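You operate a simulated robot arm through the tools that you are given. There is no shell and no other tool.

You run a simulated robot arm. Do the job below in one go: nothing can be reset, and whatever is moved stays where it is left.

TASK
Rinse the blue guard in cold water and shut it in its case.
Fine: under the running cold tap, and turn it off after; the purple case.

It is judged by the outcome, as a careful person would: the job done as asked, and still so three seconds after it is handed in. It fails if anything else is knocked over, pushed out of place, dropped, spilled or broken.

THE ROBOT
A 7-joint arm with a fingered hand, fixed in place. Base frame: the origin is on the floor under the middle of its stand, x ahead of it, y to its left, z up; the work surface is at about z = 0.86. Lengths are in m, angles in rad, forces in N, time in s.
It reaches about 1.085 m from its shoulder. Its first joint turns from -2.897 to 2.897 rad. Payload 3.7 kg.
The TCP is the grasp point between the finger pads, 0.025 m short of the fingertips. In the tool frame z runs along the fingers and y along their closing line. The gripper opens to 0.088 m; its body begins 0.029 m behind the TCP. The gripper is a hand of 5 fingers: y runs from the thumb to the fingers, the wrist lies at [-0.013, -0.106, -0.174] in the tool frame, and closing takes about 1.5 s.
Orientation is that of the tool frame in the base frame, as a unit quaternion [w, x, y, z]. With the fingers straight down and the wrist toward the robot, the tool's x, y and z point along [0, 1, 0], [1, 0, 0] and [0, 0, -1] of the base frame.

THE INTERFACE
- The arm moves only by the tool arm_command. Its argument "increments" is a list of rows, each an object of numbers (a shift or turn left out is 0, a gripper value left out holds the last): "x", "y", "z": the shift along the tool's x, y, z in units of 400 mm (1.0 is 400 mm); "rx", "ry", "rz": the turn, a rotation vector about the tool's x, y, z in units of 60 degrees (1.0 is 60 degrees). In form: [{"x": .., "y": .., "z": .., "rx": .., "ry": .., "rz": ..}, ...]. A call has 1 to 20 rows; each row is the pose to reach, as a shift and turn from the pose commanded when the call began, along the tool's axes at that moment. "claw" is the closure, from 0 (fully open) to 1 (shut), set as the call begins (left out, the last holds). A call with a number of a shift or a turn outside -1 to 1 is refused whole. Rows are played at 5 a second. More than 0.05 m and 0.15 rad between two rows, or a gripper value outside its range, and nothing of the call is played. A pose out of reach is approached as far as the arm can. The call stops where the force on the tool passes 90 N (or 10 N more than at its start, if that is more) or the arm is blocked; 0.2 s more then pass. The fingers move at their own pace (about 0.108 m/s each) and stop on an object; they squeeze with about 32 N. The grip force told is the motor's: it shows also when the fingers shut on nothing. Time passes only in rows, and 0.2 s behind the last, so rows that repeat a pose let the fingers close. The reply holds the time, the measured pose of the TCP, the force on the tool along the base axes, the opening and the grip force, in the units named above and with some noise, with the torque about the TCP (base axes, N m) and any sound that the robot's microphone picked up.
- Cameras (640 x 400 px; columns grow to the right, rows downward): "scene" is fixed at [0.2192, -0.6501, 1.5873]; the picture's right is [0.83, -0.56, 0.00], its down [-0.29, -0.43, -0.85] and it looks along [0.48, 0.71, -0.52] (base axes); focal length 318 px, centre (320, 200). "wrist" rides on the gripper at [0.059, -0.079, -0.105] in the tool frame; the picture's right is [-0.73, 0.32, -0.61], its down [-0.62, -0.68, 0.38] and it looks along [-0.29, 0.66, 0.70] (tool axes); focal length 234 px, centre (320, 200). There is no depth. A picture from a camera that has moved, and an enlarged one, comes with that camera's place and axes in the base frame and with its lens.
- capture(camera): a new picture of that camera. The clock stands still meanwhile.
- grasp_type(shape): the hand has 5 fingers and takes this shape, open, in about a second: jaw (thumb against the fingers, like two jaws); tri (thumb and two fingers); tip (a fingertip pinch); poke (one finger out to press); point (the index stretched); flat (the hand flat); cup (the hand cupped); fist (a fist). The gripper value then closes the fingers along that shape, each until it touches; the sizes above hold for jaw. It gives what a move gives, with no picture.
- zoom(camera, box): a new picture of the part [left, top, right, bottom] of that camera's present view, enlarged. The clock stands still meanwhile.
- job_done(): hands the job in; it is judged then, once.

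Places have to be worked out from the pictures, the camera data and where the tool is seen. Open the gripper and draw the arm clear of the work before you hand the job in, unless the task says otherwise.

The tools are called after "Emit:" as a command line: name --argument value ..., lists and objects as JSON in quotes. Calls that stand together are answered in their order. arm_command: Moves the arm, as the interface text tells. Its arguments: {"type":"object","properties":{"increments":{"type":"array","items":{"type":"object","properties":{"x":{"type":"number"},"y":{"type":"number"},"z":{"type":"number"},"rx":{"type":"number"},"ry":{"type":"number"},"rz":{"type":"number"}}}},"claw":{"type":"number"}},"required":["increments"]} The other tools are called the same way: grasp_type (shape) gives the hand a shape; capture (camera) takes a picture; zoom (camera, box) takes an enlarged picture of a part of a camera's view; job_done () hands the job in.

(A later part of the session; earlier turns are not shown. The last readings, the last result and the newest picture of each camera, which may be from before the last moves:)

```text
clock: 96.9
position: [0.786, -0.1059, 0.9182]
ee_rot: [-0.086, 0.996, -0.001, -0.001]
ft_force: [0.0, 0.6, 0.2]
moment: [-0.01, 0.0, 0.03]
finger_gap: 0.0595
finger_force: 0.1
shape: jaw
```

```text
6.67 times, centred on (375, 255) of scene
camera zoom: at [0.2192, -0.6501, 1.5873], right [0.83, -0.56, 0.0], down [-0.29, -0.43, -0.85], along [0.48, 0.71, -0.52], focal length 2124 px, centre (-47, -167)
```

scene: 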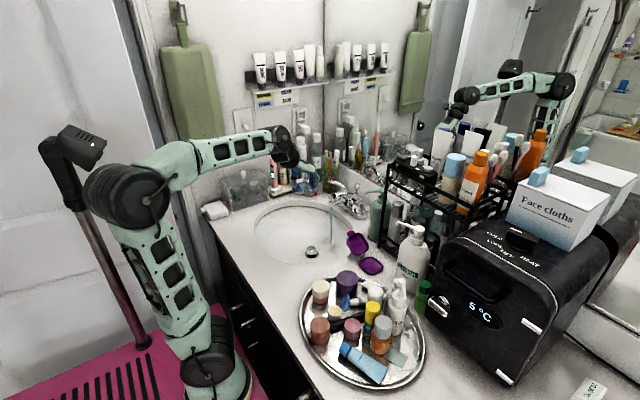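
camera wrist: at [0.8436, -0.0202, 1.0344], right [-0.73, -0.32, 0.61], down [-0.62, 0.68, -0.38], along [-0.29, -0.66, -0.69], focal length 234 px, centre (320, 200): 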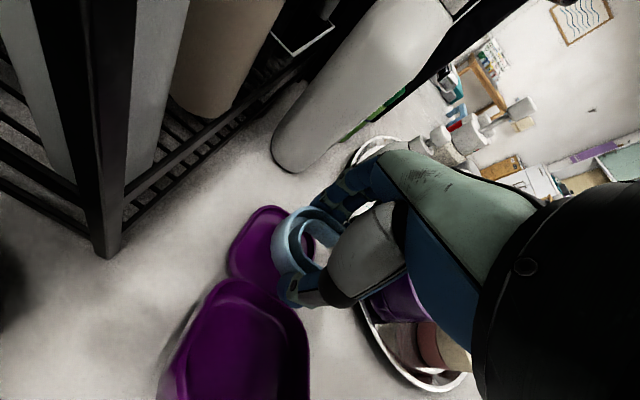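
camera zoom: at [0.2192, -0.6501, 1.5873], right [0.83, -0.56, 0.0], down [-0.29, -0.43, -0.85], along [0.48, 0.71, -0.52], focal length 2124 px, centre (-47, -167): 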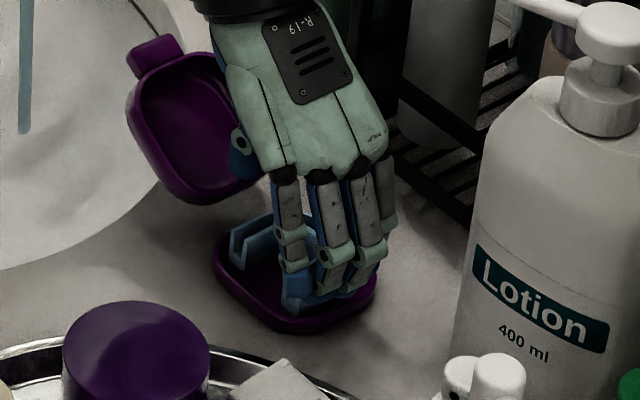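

The guard stays in the tray. I lift away clear of the pump nozzle and untilt, then look at how it sits.

Emit:
arm_command --increments '[{"y": -0.013, "z": -0.0739}, {"y": -0.0283, "z": -0.16}, {"y": -0.1145, "z": -0.1448}, {"y": -0.134, "z": -0.2557, "rx": -0.055}, {"y": -0.1515, "z": -0.354, "rx": -0.11}, {"y": -0.169, "z": -0.4527, "rx": -0.1667}, {"y": -0.169, "z": -0.4527, "rx": -0.1667}]' --claw 0.3

Emit:
capture --camera "wrist"

Emit:
zoom --camera "scene" --box '[345, 225, 405, 285]'

```text
clock: 98.5
position: [0.7894, -0.0718, 1.1072]
ee_rot: [0.0, 1.0, -0.001, -0.001]
ft_force: [-0.2, 0.2, -1.2]
moment: [0.02, 0.01, -0.01]
finger_gap: 0.0612
finger_force: 0.0
shape: jaw
```

```text
taken
camera wrist: at [0.8478, 0.0069, 1.2113], right [-0.73, -0.32, 0.61], down [-0.62, 0.68, -0.38], along [-0.29, -0.66, -0.69], focal length 234 px, centre (320, 200)
```

wrist: 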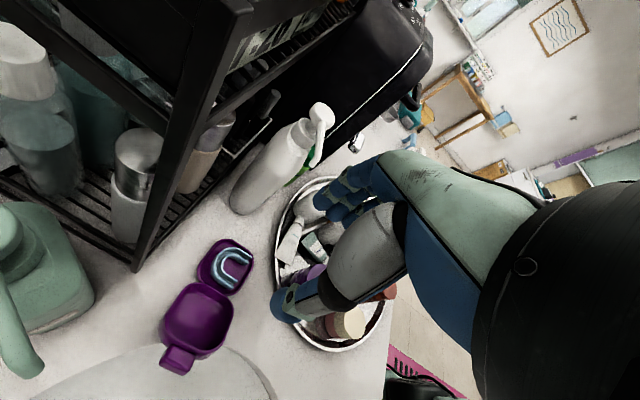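

```text
6.67 times, centred on (375, 255) of scene
camera zoom: at [0.2192, -0.6501, 1.5873], right [0.83, -0.56, 0.0], down [-0.29, -0.43, -0.85], along [0.48, 0.71, -0.52], focal length 2124 px, centre (-47, -167)
```

zoom: 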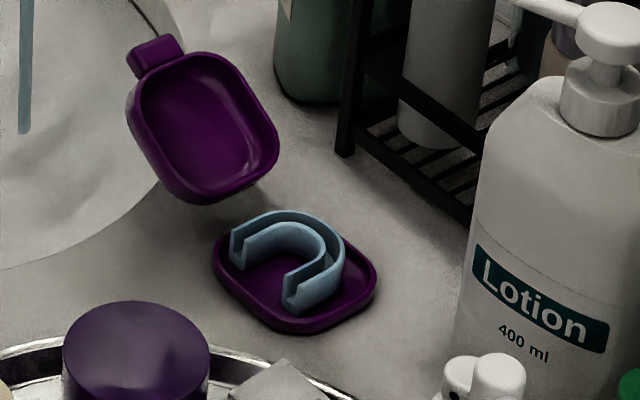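

Emit:
zoom --camera "wrist" --box '[150, 220, 270, 390]'

Emit:
zoom --camera "scene" --box '[355, 250, 390, 280]'

```text
2.35 times, centred on (210, 305) of wrist
camera zoom: at [0.8478, 0.0069, 1.2113], right [-0.73, -0.32, 0.61], down [-0.62, 0.68, -0.38], along [-0.29, -0.66, -0.69], focal length 551 px, centre (579, -47)
```

zoom: 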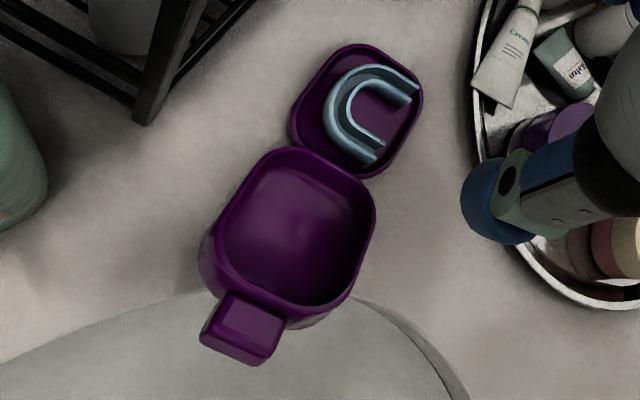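

```text
13.33 times, centred on (372, 265) of scene
camera zoom: at [0.2192, -0.6501, 1.5873], right [0.83, -0.56, 0.0], down [-0.29, -0.43, -0.85], along [0.48, 0.71, -0.52], focal length 4247 px, centre (-380, -667)
```

zoom: 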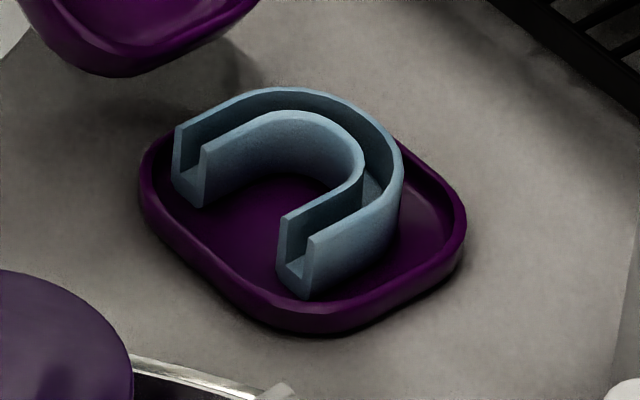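

The guard lies flat in the tray. I zoom in more to make sure both legs are inside the rim all round.

Emit:
zoom --camera "wrist" --box '[190, 230, 260, 300]'

```text
5.71 times, centred on (225, 265) of wrist
camera zoom: at [0.8478, 0.0069, 1.2113], right [-0.73, -0.32, 0.61], down [-0.62, 0.68, -0.38], along [-0.29, -0.66, -0.69], focal length 1338 px, centre (863, -171)
```

zoom: 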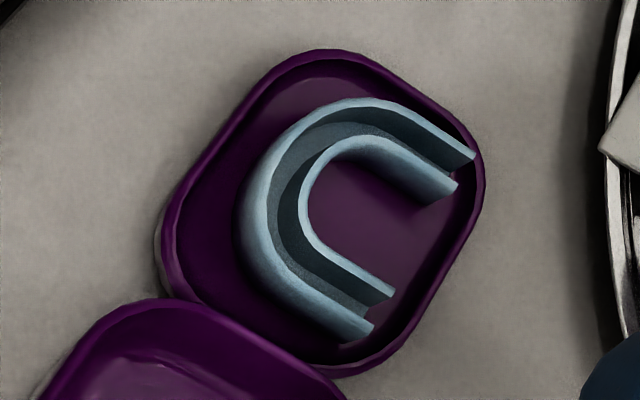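

The guard is well inside the rim on all sides. Next I turn off the water: I move clear, yaw back to default and take the pointing shape.

Emit:
arm_command --increments '[{"x": -0.033, "y": -0.042, "z": -0.03, "rz": -0.125}, {"x": -0.067, "y": -0.083, "z": -0.05, "rz": -0.25}, {"x": -0.1, "y": -0.125, "z": -0.05, "rz": -0.375}, {"x": -0.133, "y": -0.167, "z": -0.05, "rz": -0.5}, {"x": -0.167, "y": -0.208, "z": -0.05, "rz": -0.625}, {"x": -0.2, "y": -0.25, "z": -0.05, "rz": -0.75}]'

Emit:
arm_command --increments '[{"rz": -0.125}, {"rz": -0.25}, {"rz": -0.375}, {"rz": -0.5}, {"rz": -0.625}, {"rz": -0.75}, {"rz": -0.75}]'

Emit:
grasp_type --shape "point"

Emit:
capture --camera "wrist"

Emit:
zoom --camera "wrist" --box '[160, 60, 340, 240]'

```text
clock: 99.9
position: [0.7081, 0.03, 1.1271]
ee_rot: [0.0, 0.924, 0.382, -0.002]
ft_force: [-0.1, 0.7, -0.1]
moment: [0.0, -0.03, 0.02]
finger_gap: 0.061
finger_force: 0.0
shape: jaw
```

```text
clock: 101.5
position: [0.7092, 0.029, 1.1269]
ee_rot: [0.0, 0.708, 0.706, -0.001]
ft_force: [-0.9, -0.6, -0.2]
moment: [0.02, 0.01, 0.01]
finger_gap: 0.0613
finger_force: 0.0
shape: jaw
```

```text
clock: 102.4
position: [0.7084, 0.0296, 1.1262]
ee_rot: [-0.001, 0.709, 0.706, -0.001]
ft_force: [-0.5, -0.7, 1.0]
moment: [0.03, 0.01, 0.0]
finger_gap: 0.0805
finger_force: 0.1
shape: point
```

```text
taken
camera wrist: at [0.6294, 0.0892, 1.2313], right [0.32, -0.73, 0.61], down [-0.68, -0.62, -0.38], along [0.65, -0.29, -0.7], focal length 234 px, centre (320, 200)
```

wrist: 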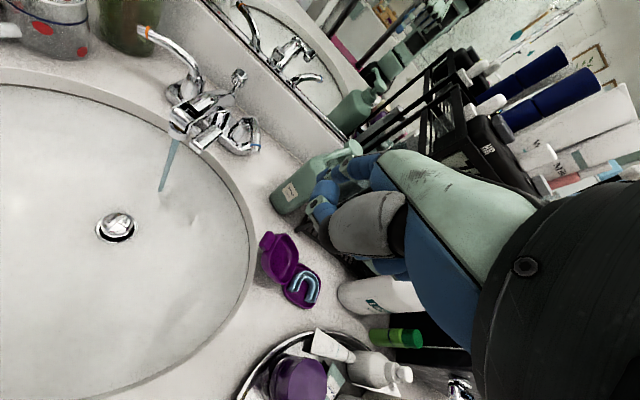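

```text
2.22 times, centred on (250, 150) of wrist
camera zoom: at [0.6294, 0.0892, 1.2313], right [0.32, -0.73, 0.61], down [-0.68, -0.62, -0.38], along [0.65, -0.29, -0.7], focal length 520 px, centre (476, 311)
```

zoom: 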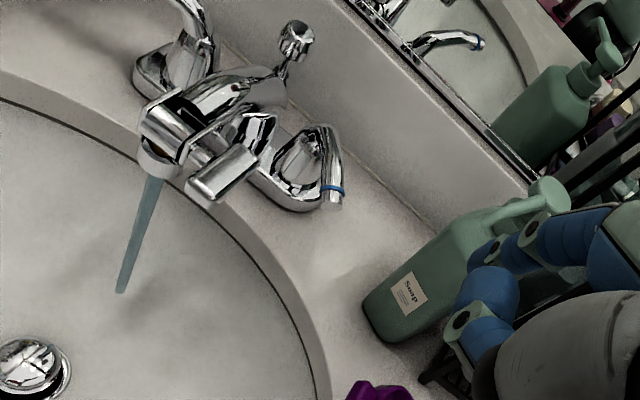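

The lever is at about 56°, tip at (0.882, 0.102), with the stream running. I tilt the hand 15° and bring the pointing index to the front of the lever at a safe height.

Emit:
arm_command --increments '[{"x": 0.05, "y": 0.032, "z": 0.048, "ry": -0.0625}, {"x": 0.098, "y": 0.0645, "z": 0.095, "ry": -0.125}, {"x": 0.147, "y": 0.097, "z": 0.143, "ry": -0.1875}, {"x": 0.196, "y": 0.129, "z": 0.1905, "ry": -0.25}, {"x": 0.196, "y": 0.129, "z": 0.1905, "ry": -0.25}]'

Emit:
capture --camera "wrist"

Emit:
zoom --camera "scene" --box '[300, 150, 400, 250]'

```text
clock: 103.6
position: [0.7602, 0.1086, 1.0503]
ee_rot: [0.092, 0.703, 0.699, -0.094]
ft_force: [-0.2, -1.2, -0.1]
moment: [-0.01, -0.01, -0.04]
finger_gap: 0.0808
finger_force: 0.0
shape: point
```

```text
taken
camera wrist: at [0.6809, 0.1937, 1.1357], right [0.32, -0.54, 0.78], down [-0.68, -0.7, -0.21], along [0.65, -0.46, -0.6], focal length 234 px, centre (320, 200)
```

wrist: 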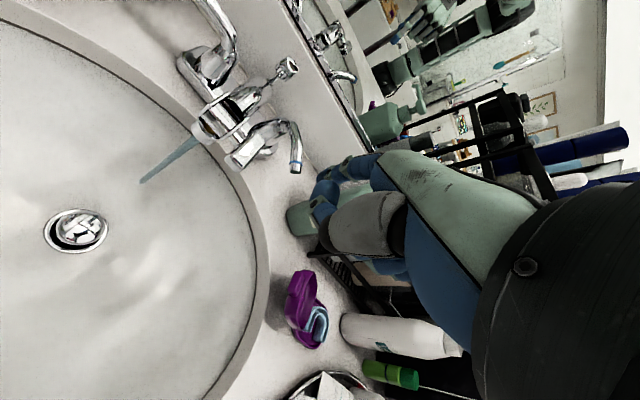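

```text
4.00 times, centred on (350, 200) of scene
camera zoom: at [0.2192, -0.6501, 1.5873], right [0.83, -0.56, 0.0], down [-0.29, -0.43, -0.85], along [0.48, 0.71, -0.52], focal length 1274 px, centre (200, 200)
```

zoom: 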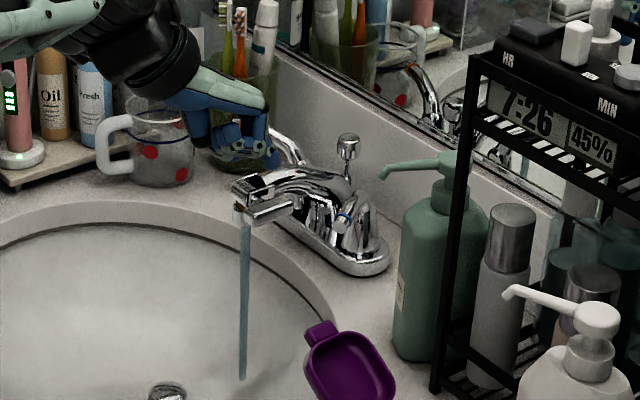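

Tip prediction matches the picture to the pixel. I lower to lever height in front of it and slide forward to just before contact.

Emit:
arm_command --increments '[{"x": 0.0194, "z": 0.0725}, {"x": 0.0389, "z": 0.145}, {"x": 0.0572, "z": 0.2133}, {"x": 0.0572, "y": 0.04, "z": 0.2133}, {"x": 0.0572, "y": 0.08, "z": 0.2133}, {"x": 0.0572, "y": 0.08, "z": 0.2133}]'

Emit:
zoom --camera "wrist" --box '[150, 40, 410, 260]'

Emit:
zoom --camera "scene" --box '[325, 160, 405, 230]'

```text
clock: 105.0
position: [0.7897, 0.1073, 0.9613]
ee_rot: [0.091, 0.702, 0.7, -0.093]
ft_force: [-0.3, -0.1, 0.8]
moment: [0.02, 0.03, 0.01]
finger_gap: 0.0805
finger_force: 0.1
shape: point
```

```text
1.82 times, centred on (280, 150) of wrist
camera zoom: at [0.7116, 0.1921, 1.0465], right [0.32, -0.54, 0.77], down [-0.68, -0.7, -0.21], along [0.65, -0.46, -0.6], focal length 426 px, centre (393, 291)
```

zoom: 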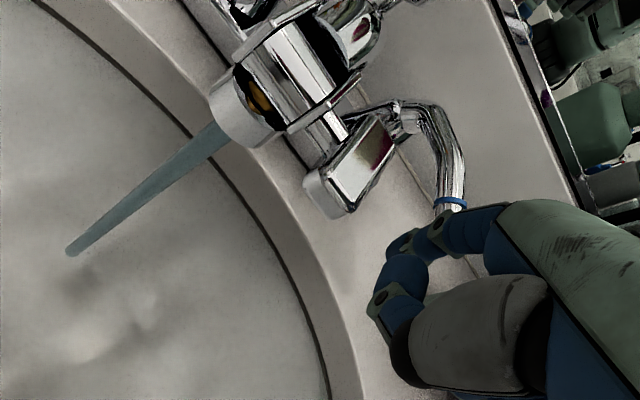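

```text
5.71 times, centred on (365, 195) of scene
camera zoom: at [0.2192, -0.6501, 1.5873], right [0.83, -0.56, 0.0], down [-0.29, -0.43, -0.85], along [0.48, 0.71, -0.52], focal length 1820 px, centre (63, 229)
```

zoom: 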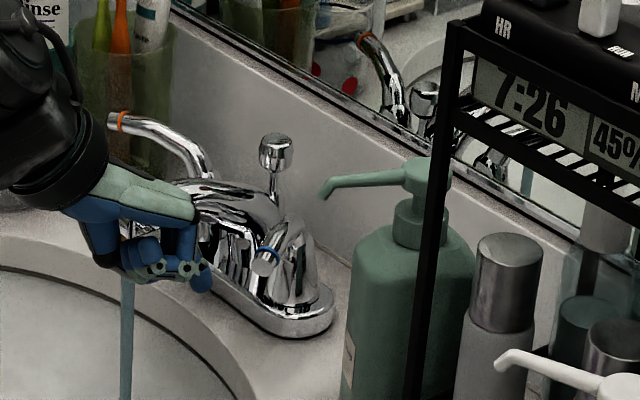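

Index is in position in front of the lever with no contact. I push it back toward closed, following its arc.

Emit:
arm_command --increments '[{"x": 0.0006, "y": 0.045, "z": 0.0}, {"x": 0.0012, "y": 0.09, "z": -0.0003}, {"x": -0.012, "y": 0.112, "z": 0.0035}, {"x": -0.027, "y": 0.1318, "z": 0.0072}, {"x": -0.036, "y": 0.148, "z": 0.0096}, {"x": -0.0447, "y": 0.1645, "z": 0.012}]'

Emit:
zoom --camera "scene" --box '[325, 160, 405, 260]'

Emit:
zoom --camera "wrist" --box '[100, 0, 410, 260]'

```text
clock: 106.4
position: [0.8577, 0.0889, 0.9637]
ee_rot: [0.092, 0.702, 0.7, -0.094]
ft_force: [-1.5, 0.4, -0.8]
moment: [-0.03, 0.07, 0.02]
finger_gap: 0.0807
finger_force: 0.1
shape: point
```

```text
4.00 times, centred on (365, 210) of scene
camera zoom: at [0.2192, -0.6501, 1.5873], right [0.83, -0.56, 0.0], down [-0.29, -0.43, -0.85], along [0.48, 0.71, -0.52], focal length 1274 px, centre (140, 160)
```

zoom: 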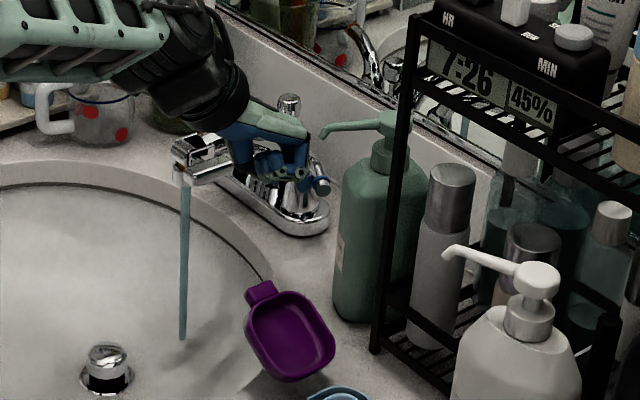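

```text
1.54 times, centred on (255, 130) of wrist
camera zoom: at [0.7784, 0.1731, 1.0483], right [0.32, -0.54, 0.77], down [-0.68, -0.7, -0.21], along [0.65, -0.46, -0.6], focal length 360 px, centre (420, 308)
```

zoom: 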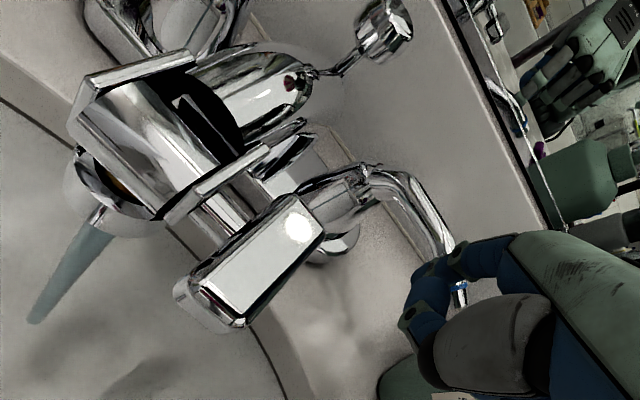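

The lever is nearly back (about 6–7° short of its original stop) and the water still runs. I keep pushing gently in small steps until it reaches its stop.

Emit:
arm_command --increments '[{"x": -0.002, "y": 0.008, "z": 0.0005}, {"x": -0.0039, "y": 0.0163, "z": 0.001}, {"x": -0.0051, "y": 0.023, "z": 0.0014}, {"x": -0.0063, "y": 0.0295, "z": 0.0017}]'

Emit:
zoom --camera "scene" --box '[325, 160, 405, 260]'

```text
clock: 107.4
position: [0.8685, 0.0871, 0.9632]
ee_rot: [0.092, 0.702, 0.7, -0.094]
ft_force: [-4.8, 2.2, -1.2]
moment: [0.0, 0.13, 0.12]
finger_gap: 0.0806
finger_force: 0.0
shape: point
```

```text
4.00 times, centred on (365, 210) of scene
camera zoom: at [0.2192, -0.6501, 1.5873], right [0.83, -0.56, 0.0], down [-0.29, -0.43, -0.85], along [0.48, 0.71, -0.52], focal length 1274 px, centre (140, 160)
```

zoom: 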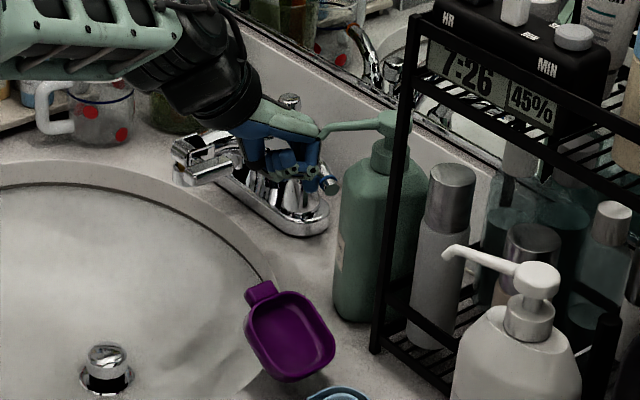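

The water has stopped and the lever is back at its original position. One more tiny nudge to be sure it's at its stop.

Emit:
arm_command --increments '[{"x": -0.001, "y": 0.005}, {"x": -0.001, "y": 0.008}]'

Emit:
zoom --camera "wrist" --box '[100, 0, 410, 260]'

```text
clock: 108.0
position: [0.8716, 0.0851, 0.9631]
ee_rot: [0.092, 0.701, 0.701, -0.094]
ft_force: [-9.2, 4.5, 2.7]
moment: [0.11, 0.08, 0.3]
finger_gap: 0.0806
finger_force: 0.0
shape: point
```

```text
1.54 times, centred on (255, 130) of wrist
camera zoom: at [0.7929, 0.17, 1.0482], right [0.32, -0.54, 0.77], down [-0.68, -0.7, -0.21], along [0.66, -0.46, -0.6], focal length 360 px, centre (420, 308)
```

zoom: 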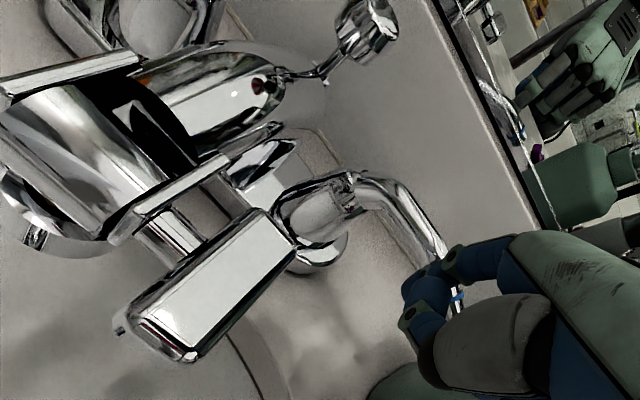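

Force rises against the stop, so the cold tap is fully closed. I back the finger away and rise clear of the faucet.

Emit:
arm_command --increments '[{"x": 0.01, "y": -0.0375, "z": -0.0025}, {"x": 0.019, "y": -0.075, "z": -0.005}, {"x": 0.0242, "y": -0.15, "z": -0.0065}, {"x": -0.0017, "y": -0.175, "z": -0.1031}, {"x": -0.0276, "y": -0.2, "z": -0.1997}, {"x": -0.0535, "y": -0.225, "z": -0.2963}, {"x": -0.0535, "y": -0.325, "z": -0.2963}, {"x": -0.0535, "y": -0.325, "z": -0.2963}]'

Emit:
capture --camera "wrist"

Emit:
zoom --camera "scene" --box '[310, 160, 420, 290]'

```text
clock: 109.8
position: [0.7419, 0.0952, 1.0846]
ee_rot: [0.092, 0.702, 0.7, -0.093]
ft_force: [-0.4, -1.1, -0.2]
moment: [-0.02, -0.01, -0.01]
finger_gap: 0.0809
finger_force: 0.0
shape: point
```

```text
taken
camera wrist: at [0.6638, 0.1811, 1.1699], right [0.32, -0.54, 0.77], down [-0.68, -0.7, -0.21], along [0.65, -0.46, -0.6], focal length 234 px, centre (320, 200)
```

wrist: 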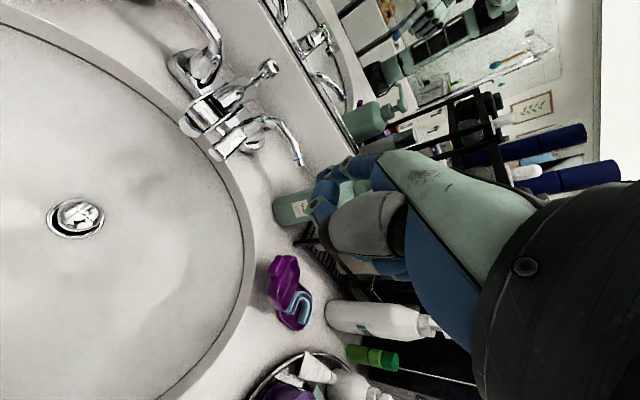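

```text
3.08 times, centred on (365, 225) of scene
camera zoom: at [0.2192, -0.6501, 1.5873], right [0.83, -0.56, 0.0], down [-0.29, -0.43, -0.85], along [0.48, 0.71, -0.52], focal length 980 px, centre (182, 123)
```

zoom: 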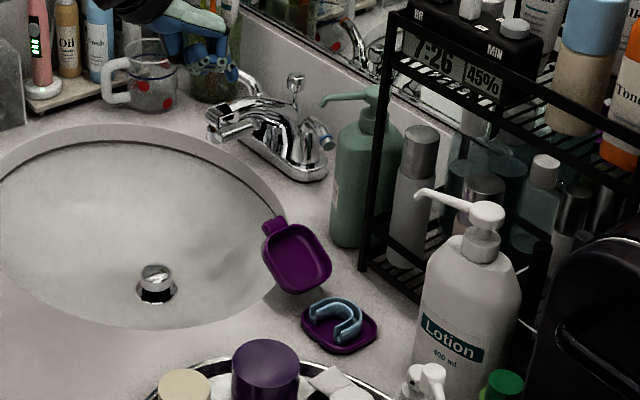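

The stream is gone and the lever is at its old place. Now I close the case: the lid leans open on the +y side with its tab at about (0.79, 0.008, 0.924). I untilt and bring the pointing index to the far side of the lid.

Emit:
arm_command --increments '[{"x": -0.027, "y": 0.0025, "z": 0.08, "ry": 0.083}, {"x": -0.053, "y": 0.005, "z": 0.161, "ry": 0.167}, {"x": -0.08, "y": 0.0075, "z": 0.2415, "ry": 0.25}, {"x": -0.08, "y": 0.0075, "z": 0.2415, "ry": 0.25}]'

Emit:
zoom --camera "scene" --box '[310, 180, 410, 290]'

Emit:
capture --camera "wrist"

```text
clock: 110.8
position: [0.7456, 0.0387, 0.9976]
ee_rot: [0.001, 0.708, 0.706, -0.002]
ft_force: [-0.1, -1.0, 0.0]
moment: [0.02, 0.04, -0.01]
finger_gap: 0.0806
finger_force: 0.1
shape: point
```

```text
3.64 times, centred on (360, 235) of scene
camera zoom: at [0.2192, -0.6501, 1.5873], right [0.83, -0.56, 0.0], down [-0.29, -0.43, -0.85], along [0.48, 0.71, -0.52], focal length 1158 px, centre (174, 73)
```

zoom: 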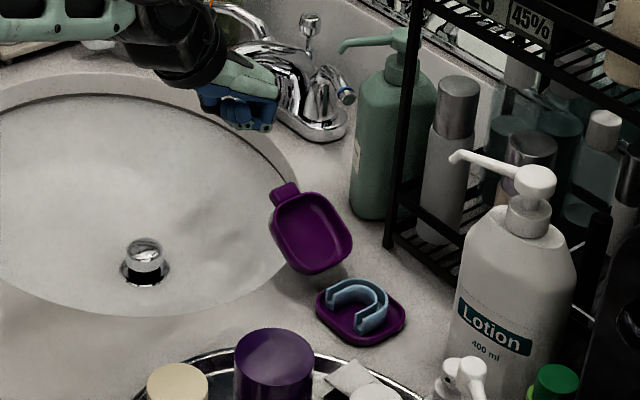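

```text
taken
camera wrist: at [0.6657, 0.0977, 1.1021], right [0.32, -0.73, 0.61], down [-0.68, -0.62, -0.38], along [0.65, -0.29, -0.7], focal length 234 px, centre (320, 200)
```

wrist: 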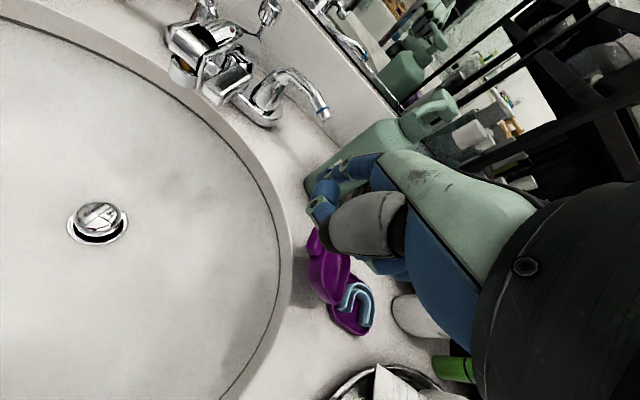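

I lower the index beside the lid, over the basin edge.

Emit:
arm_command --increments '[{"z": 0.09}, {"z": 0.18}, {"z": 0.255}, {"z": 0.255}]'

Emit:
zoom --camera "scene" --box '[320, 200, 400, 280]'

Emit:
zoom --camera "wrist" --box '[240, 140, 420, 340]'

```text
clock: 111.8
position: [0.7464, 0.0405, 0.8963]
ee_rot: [0.001, 0.706, 0.708, -0.001]
ft_force: [-2.6, 15.5, 11.3]
moment: [-0.79, -0.21, 0.04]
finger_gap: 0.0809
finger_force: 0.1
shape: point
```

```text
5.00 times, centred on (360, 240) of scene
camera zoom: at [0.2192, -0.6501, 1.5873], right [0.83, -0.56, 0.0], down [-0.29, -0.43, -0.85], along [0.48, 0.71, -0.52], focal length 1593 px, centre (120, 0)
```

zoom: 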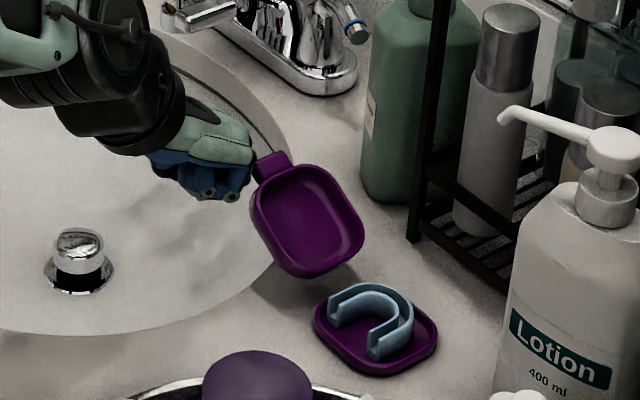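

```text
2.00 times, centred on (330, 240) of wrist
camera zoom: at [0.6655, 0.1003, 1.0011], right [0.32, -0.73, 0.61], down [-0.68, -0.62, -0.38], along [0.66, -0.29, -0.7], focal length 468 px, centre (300, 120)
```

zoom: 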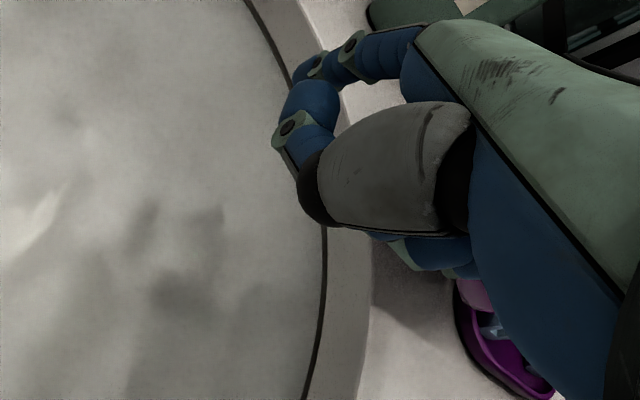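

The reading (15 N +y, 11 N up) means my curled fingers are touching the lid's tab; nothing has moved in the picture. I rise immediately, then yaw so the index itself points toward −y and leads.

Emit:
arm_command --increments '[{"x": 0.03, "z": -0.06}, {"x": 0.06, "z": -0.15}, {"x": 0.09, "z": -0.25}, {"x": 0.12, "z": -0.34}, {"x": 0.15, "z": -0.34, "rz": 0.12}, {"x": 0.15, "z": -0.34, "rz": 0.24}, {"x": 0.15, "z": -0.34, "rz": 0.36}, {"x": 0.15, "z": -0.34, "rz": 0.48}, {"x": 0.15, "z": -0.34, "rz": 0.6}]'

Emit:
arm_command --increments '[{"rz": 0.125}, {"rz": 0.25}, {"rz": 0.375}, {"rz": 0.5}, {"rz": 0.65}, {"rz": 0.65}]'

Emit:
zoom --camera "scene" --box '[310, 180, 410, 290]'

```text
clock: 113.8
position: [0.7455, 0.0997, 1.032]
ee_rot: [0.0, 0.892, 0.451, -0.001]
ft_force: [0.9, 0.2, -0.1]
moment: [0.0, 0.0, 0.0]
finger_gap: 0.0807
finger_force: 0.0
shape: point
```

```text
refused: row 5 steps farther than a row can; nothing moved
```

```text
3.64 times, centred on (360, 235) of scene
camera zoom: at [0.2192, -0.6501, 1.5873], right [0.83, -0.56, 0.0], down [-0.29, -0.43, -0.85], along [0.48, 0.71, -0.52], focal length 1158 px, centre (174, 73)
```

zoom: 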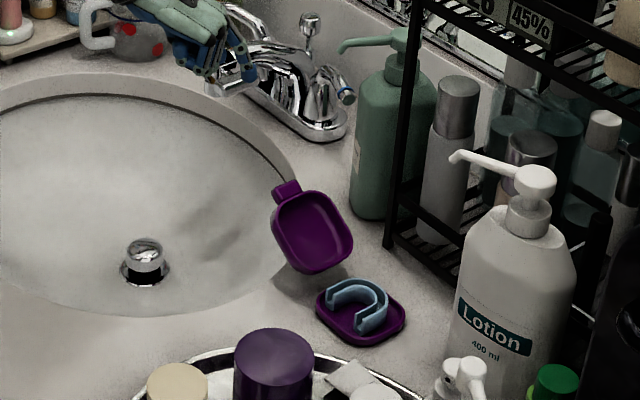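

Case unmoved. I finish the yaw with smaller steps.

Emit:
arm_command --increments '[{"rz": 0.129}, {"rz": 0.258}, {"rz": 0.387}, {"rz": 0.516}, {"rz": 0.645}, {"rz": 0.645}]'

Emit:
capture --camera "wrist"

Emit:
zoom --camera "scene" --box '[310, 170, 410, 280]'

```text
clock: 115.2
position: [0.7474, 0.1001, 1.032]
ee_rot: [0.002, 0.991, 0.131, -0.001]
ft_force: [-0.2, -0.1, -1.0]
moment: [0.04, 0.0, -0.01]
finger_gap: 0.0806
finger_force: 0.0
shape: point
```

```text
taken
camera wrist: at [0.7823, 0.1922, 1.1357], right [-0.62, -0.5, 0.61], down [-0.78, 0.5, -0.38], along [-0.11, -0.71, -0.69], focal length 234 px, centre (320, 200)
```

wrist: 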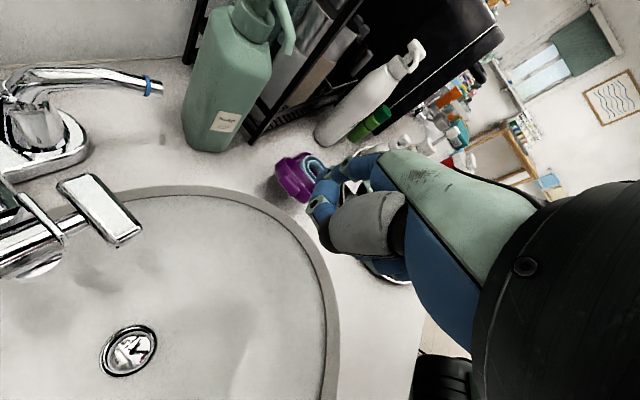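

```text
3.64 times, centred on (360, 225) of scene
camera zoom: at [0.2192, -0.6501, 1.5873], right [0.83, -0.56, 0.0], down [-0.29, -0.43, -0.85], along [0.48, 0.71, -0.52], focal length 1158 px, centre (174, 109)
```

zoom: 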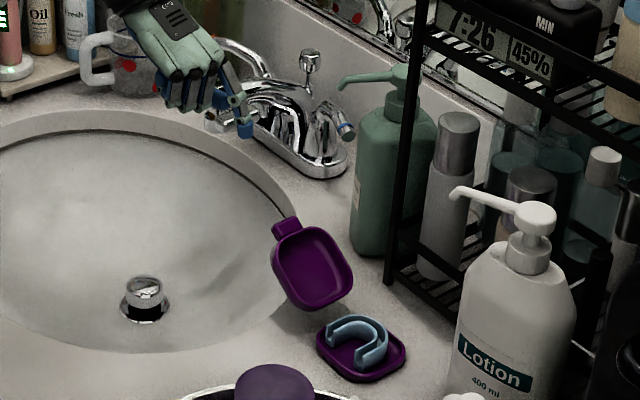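

Index now points toward −y and down, and its predicted tip matches the picture. I lower it behind the lid to slip under its back edge.

Emit:
arm_command --increments '[{"x": 0.014, "y": 0.0037, "z": 0.09}, {"x": 0.028, "y": 0.0075, "z": 0.18}, {"x": 0.028, "y": 0.0075, "z": 0.265}, {"x": 0.028, "y": 0.0075, "z": 0.3425}, {"x": 0.028, "y": 0.0075, "z": 0.3425}]'

Emit:
zoom --camera "scene" --box '[325, 205, 395, 275]'

Emit:
zoom --camera "wrist" --box '[220, 120, 400, 300]'

```text
clock: 116.4
position: [0.7568, 0.0994, 0.8936]
ee_rot: [0.001, 0.991, 0.131, -0.001]
ft_force: [-0.1, -0.3, 0.0]
moment: [-0.04, 0.01, 0.01]
finger_gap: 0.0806
finger_force: 0.0
shape: point
```

```text
5.71 times, centred on (360, 240) of scene
camera zoom: at [0.2192, -0.6501, 1.5873], right [0.83, -0.56, 0.0], down [-0.29, -0.43, -0.85], along [0.48, 0.71, -0.52], focal length 1820 px, centre (91, -29)
```

zoom: 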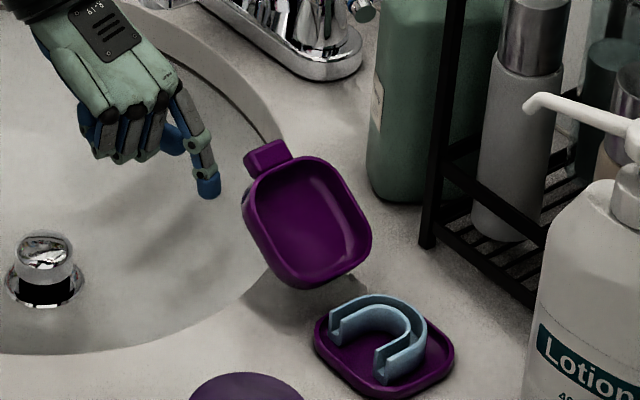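

```text
2.22 times, centred on (310, 210) of wrist
camera zoom: at [0.7921, 0.1917, 0.9986], right [-0.62, -0.5, 0.61], down [-0.78, 0.49, -0.38], along [-0.11, -0.71, -0.69], focal length 520 px, centre (342, 178)
```

zoom: 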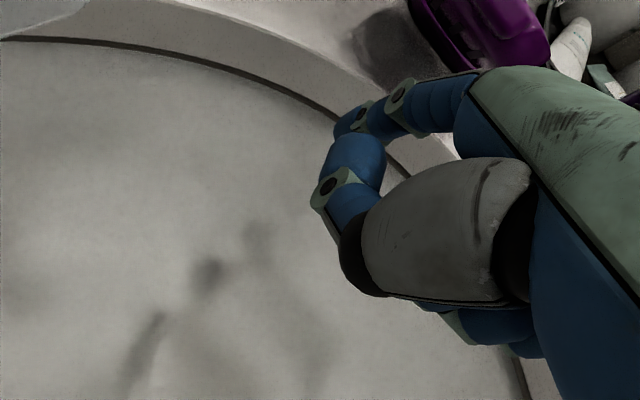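

Clear of everything so far; the fingertip is level with the lid's lower back edge. I move it toward −y under the lid's raised end.

Emit:
arm_command --increments '[{"x": -0.0057, "y": 0.037, "z": -0.001}, {"x": -0.0113, "y": 0.074, "z": -0.002}, {"x": -0.017, "y": 0.111, "z": -0.003}, {"x": -0.017, "y": 0.111, "z": -0.003}]'

Emit:
zoom --camera "scene" --box '[325, 205, 395, 275]'

Emit:
zoom --camera "wrist" --box '[220, 100, 400, 280]'

```text
clock: 117.4
position: [0.7624, 0.0554, 0.8953]
ee_rot: [0.0, 0.991, 0.132, -0.001]
ft_force: [-0.3, -0.2, -1.2]
moment: [0.01, 0.0, 0.02]
finger_gap: 0.0806
finger_force: 0.1
shape: point
```

```text
5.71 times, centred on (360, 240) of scene
camera zoom: at [0.2192, -0.6501, 1.5873], right [0.83, -0.56, 0.0], down [-0.29, -0.43, -0.85], along [0.48, 0.71, -0.52], focal length 1820 px, centre (91, -29)
```

zoom: 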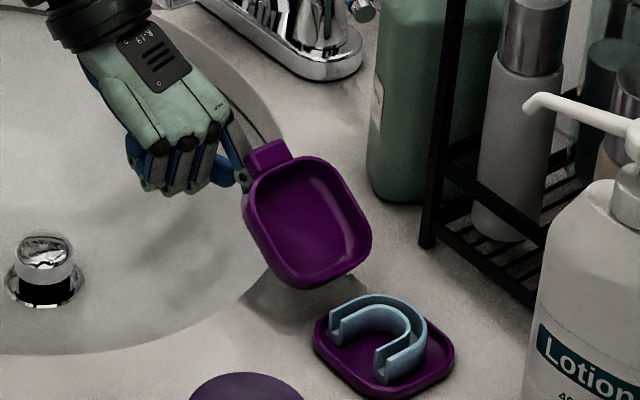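

```text
2.22 times, centred on (310, 190) of wrist
camera zoom: at [0.7972, 0.1475, 1.0002], right [-0.62, -0.5, 0.61], down [-0.78, 0.49, -0.38], along [-0.11, -0.71, -0.69], focal length 520 px, centre (342, 222)
```

zoom: 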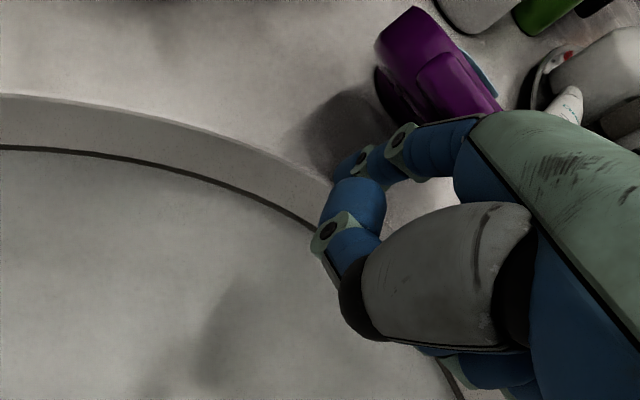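

The fingertip is under the lid's raised end with no contact yet. I sweep it up and over along the hinge's arc in small steps.

Emit:
arm_command --increments '[{"x": -0.0073, "y": 0.027}, {"x": -0.009, "y": 0.0335, "z": -0.021}, {"x": -0.0108, "y": 0.04, "z": -0.042}, {"x": -0.014, "y": 0.052, "z": -0.061}, {"x": -0.0171, "y": 0.0636, "z": -0.0805}]'

Emit:
zoom --camera "scene" --box '[325, 205, 395, 275]'

```text
clock: 118.6
position: [0.7623, 0.0284, 0.9262]
ee_rot: [0.0, 0.991, 0.132, 0.0]
ft_force: [0.4, -0.2, 0.3]
moment: [0.0, -0.01, 0.01]
finger_gap: 0.0805
finger_force: 0.0
shape: point
```

```text
5.71 times, centred on (360, 240) of scene
camera zoom: at [0.2192, -0.6501, 1.5873], right [0.83, -0.56, 0.0], down [-0.29, -0.43, -0.85], along [0.48, 0.71, -0.52], focal length 1820 px, centre (91, -29)
```

zoom: 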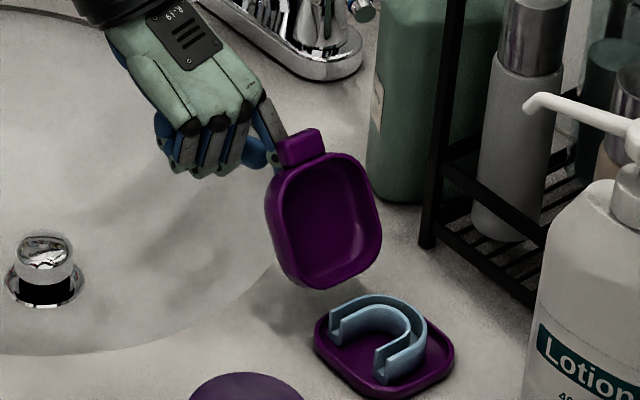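

The lid swings up easily. I continue over the top.

Emit:
arm_command --increments '[{"x": -0.0044, "y": 0.0163, "z": -0.0154}, {"x": -0.0088, "y": 0.0325, "z": -0.0308}, {"x": -0.014, "y": 0.052, "z": -0.0414}, {"x": -0.0193, "y": 0.0716, "z": -0.052}, {"x": -0.025, "y": 0.093, "z": -0.057}, {"x": -0.0308, "y": 0.1145, "z": -0.0618}]'

Emit:
zoom --camera "scene" --box '[335, 205, 405, 285]'

```text
clock: 120.0
position: [0.7633, -0.0192, 0.9526]
ee_rot: [0.0, 0.991, 0.132, -0.001]
ft_force: [1.2, 0.3, 1.0]
moment: [0.03, -0.01, -0.01]
finger_gap: 0.0806
finger_force: 0.1
shape: point
```

```text
5.00 times, centred on (370, 245) of scene
camera zoom: at [0.2192, -0.6501, 1.5873], right [0.83, -0.56, 0.0], down [-0.29, -0.43, -0.85], along [0.48, 0.71, -0.52], focal length 1593 px, centre (70, -25)
```

zoom: 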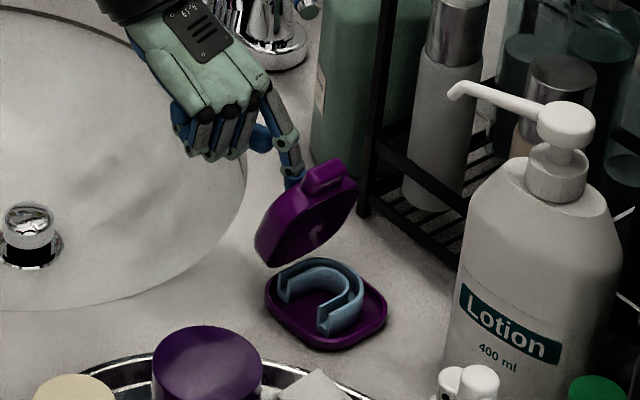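

The lid is past vertical. I keep following it down toward closed.

Emit:
arm_command --increments '[{"x": -0.006, "y": 0.022, "z": 0.001}, {"x": -0.0119, "y": 0.0441, "z": 0.002}, {"x": -0.0176, "y": 0.065, "z": 0.009}, {"x": -0.0232, "y": 0.086, "z": 0.0158}, {"x": -0.0282, "y": 0.1046, "z": 0.028}, {"x": -0.0332, "y": 0.1232, "z": 0.0403}]'

Emit:
zoom --camera "scene" --box '[335, 205, 405, 285]'

Emit:
zoom --camera "wrist" --box '[220, 100, 400, 280]'

```text
clock: 121.4
position: [0.7626, -0.0697, 0.9357]
ee_rot: [0.002, 0.991, 0.132, -0.001]
ft_force: [-0.4, 1.1, 0.2]
moment: [-0.03, 0.01, -0.01]
finger_gap: 0.0805
finger_force: 0.0
shape: point
```

```text
5.00 times, centred on (370, 245) of scene
camera zoom: at [0.2192, -0.6501, 1.5873], right [0.83, -0.56, 0.0], down [-0.29, -0.43, -0.85], along [0.48, 0.71, -0.52], focal length 1593 px, centre (70, -25)
```

zoom: 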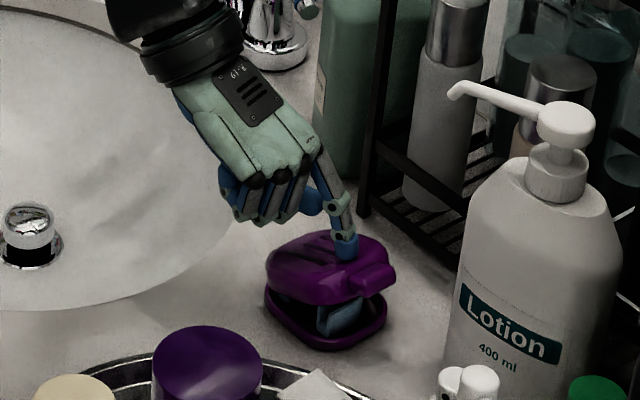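

```text
2.22 times, centred on (310, 190) of wrist
camera zoom: at [0.7976, 0.0225, 1.0403], right [-0.62, -0.5, 0.61], down [-0.78, 0.49, -0.38], along [-0.11, -0.71, -0.69], focal length 520 px, centre (342, 222)
```

zoom: 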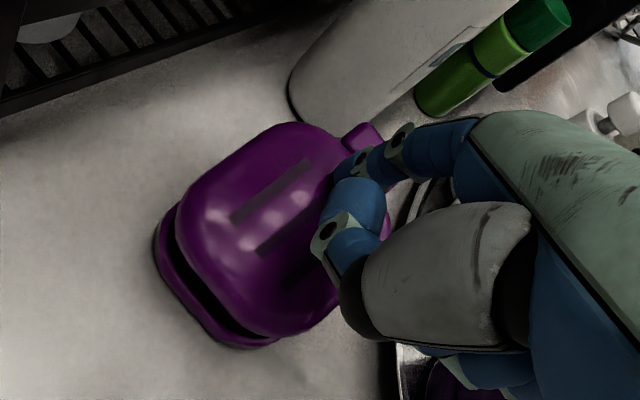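

The lid is almost down with my fingertip on top. I keep lowering gently, watching the force.

Emit:
arm_command --increments '[{"x": -0.004, "y": 0.0148, "z": 0.0169}, {"x": -0.008, "y": 0.0296, "z": 0.0338}]'

Emit:
zoom --camera "scene" --box '[345, 225, 405, 285]'

```text
clock: 122.0
position: [0.762, -0.0817, 0.9218]
ee_rot: [0.001, 0.991, 0.13, -0.001]
ft_force: [-0.8, 0.9, -0.7]
moment: [0.06, -0.01, 0.01]
finger_gap: 0.0809
finger_force: 0.1
shape: point
```

```text
6.67 times, centred on (375, 255) of scene
camera zoom: at [0.2192, -0.6501, 1.5873], right [0.83, -0.56, 0.0], down [-0.29, -0.43, -0.85], along [0.48, 0.71, -0.52], focal length 2124 px, centre (-47, -167)
```

zoom: 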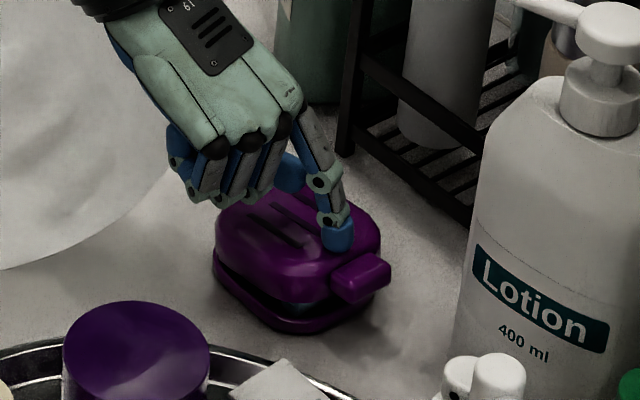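

Only a small gap remains. I press down near the tab in small steps.

Emit:
arm_command --increments '[{"x": -0.002, "y": 0.0075, "z": 0.0131}, {"x": -0.0039, "y": 0.0147, "z": 0.0262}]'

Emit:
zoom --camera "scene" --box '[345, 225, 405, 285]'

```text
clock: 122.6
position: [0.7624, -0.0895, 0.9118]
ee_rot: [0.001, 0.991, 0.132, -0.001]
ft_force: [-0.1, 0.5, 1.0]
moment: [0.0, -0.02, -0.04]
finger_gap: 0.0806
finger_force: 0.1
shape: point
```

```text
6.67 times, centred on (375, 255) of scene
camera zoom: at [0.2192, -0.6501, 1.5873], right [0.83, -0.56, 0.0], down [-0.29, -0.43, -0.85], along [0.48, 0.71, -0.52], focal length 2124 px, centre (-47, -167)
```

zoom: 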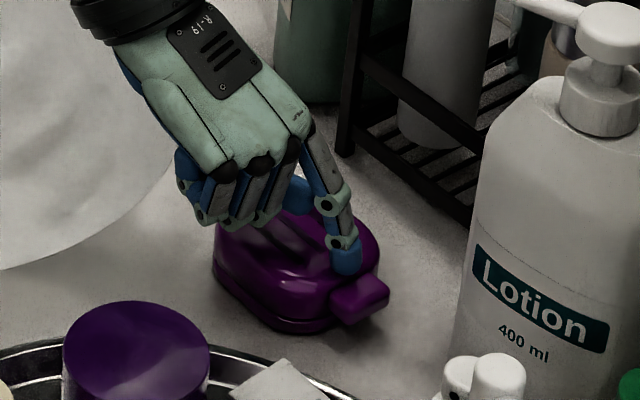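

It looks closed; now I shift the fingertip slightly back onto the lid's flat top and press down to make sure it latches.

Emit:
arm_command --increments '[{"x": 0.0039, "y": -0.0145, "z": -0.005}, {"x": 0.0039, "y": -0.0145, "z": 0.003}, {"x": 0.0039, "y": -0.0145, "z": 0.01}]'

```text
clock: 123.4
position: [0.7622, -0.0822, 0.9096]
ee_rot: [0.001, 0.991, 0.133, 0.0]
ft_force: [-1.8, 3.7, 11.7]
moment: [-0.54, -0.29, 0.02]
finger_gap: 0.0002
finger_force: 0.1
shape: point
```

Now 12 N on the lid. I press a bit more firmly for a click.

Emit:
arm_command --increments '[{"z": 0.006}, {"z": 0.012}, {"z": 0.018}]'

Emit:
zoom --camera "scene" --box '[345, 225, 405, 285]'

```text
clock: 124.2
position: [0.7605, -0.0821, 0.9041]
ee_rot: [0.002, 0.991, 0.132, 0.0]
ft_force: [-4.3, 11.4, 36.4]
moment: [-2.02, -1.05, 0.09]
finger_gap: 0.0
finger_force: 0.0
shape: point
```

```text
6.67 times, centred on (375, 255) of scene
camera zoom: at [0.2192, -0.6501, 1.5873], right [0.83, -0.56, 0.0], down [-0.29, -0.43, -0.85], along [0.48, 0.71, -0.52], focal length 2124 px, centre (-47, -167)
```

zoom: 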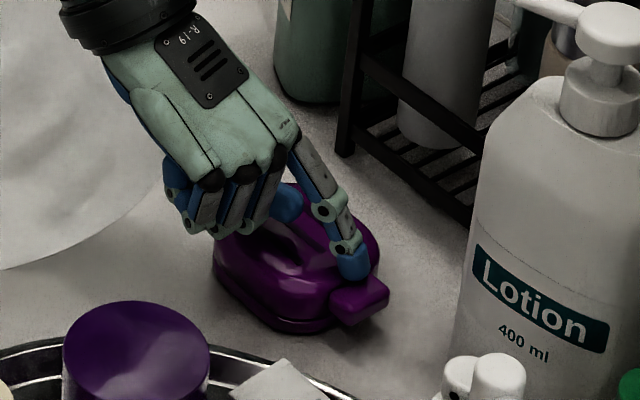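

Pressed with about 36 N; it looks fully shut. I lift the finger straight off and check that the lid stays closed.

Emit:
arm_command --increments '[{"z": -0.02}, {"z": -0.05}, {"z": -0.13}, {"y": -0.06, "z": -0.2}, {"y": -0.12, "z": -0.29}, {"y": -0.18, "z": -0.37}, {"y": -0.2, "z": -0.45}]'

Emit:
zoom --camera "scene" --box '[345, 225, 405, 285]'

Emit:
capture --camera "wrist"

```text
clock: 125.8
position: [0.7422, -0.0039, 1.0826]
ee_rot: [0.001, 0.991, 0.131, -0.001]
ft_force: [0.3, -0.2, 0.4]
moment: [0.01, -0.01, 0.02]
finger_gap: 0.0002
finger_force: 0.0
shape: point
```

```text
6.67 times, centred on (375, 255) of scene
camera zoom: at [0.2192, -0.6501, 1.5873], right [0.83, -0.56, 0.0], down [-0.29, -0.43, -0.85], along [0.48, 0.71, -0.52], focal length 2124 px, centre (-47, -167)
```

zoom: 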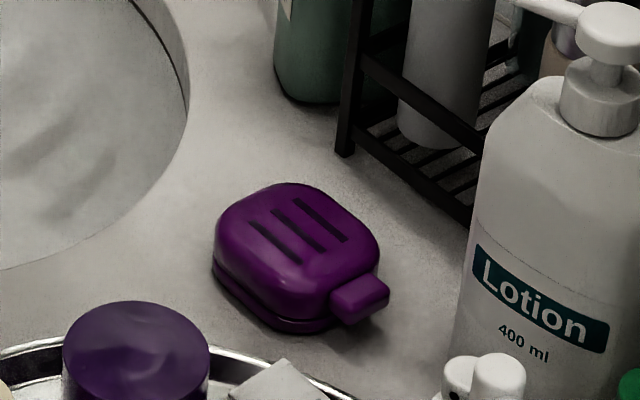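

```text
taken
camera wrist: at [0.7789, 0.088, 1.1864], right [-0.62, -0.5, 0.61], down [-0.78, 0.49, -0.38], along [-0.11, -0.71, -0.69], focal length 234 px, centre (320, 200)
```

wrist: 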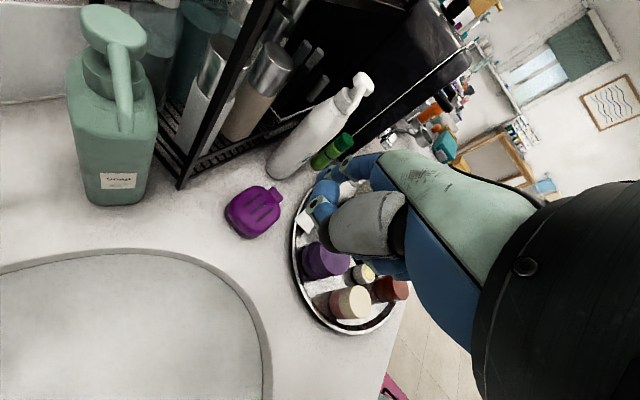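

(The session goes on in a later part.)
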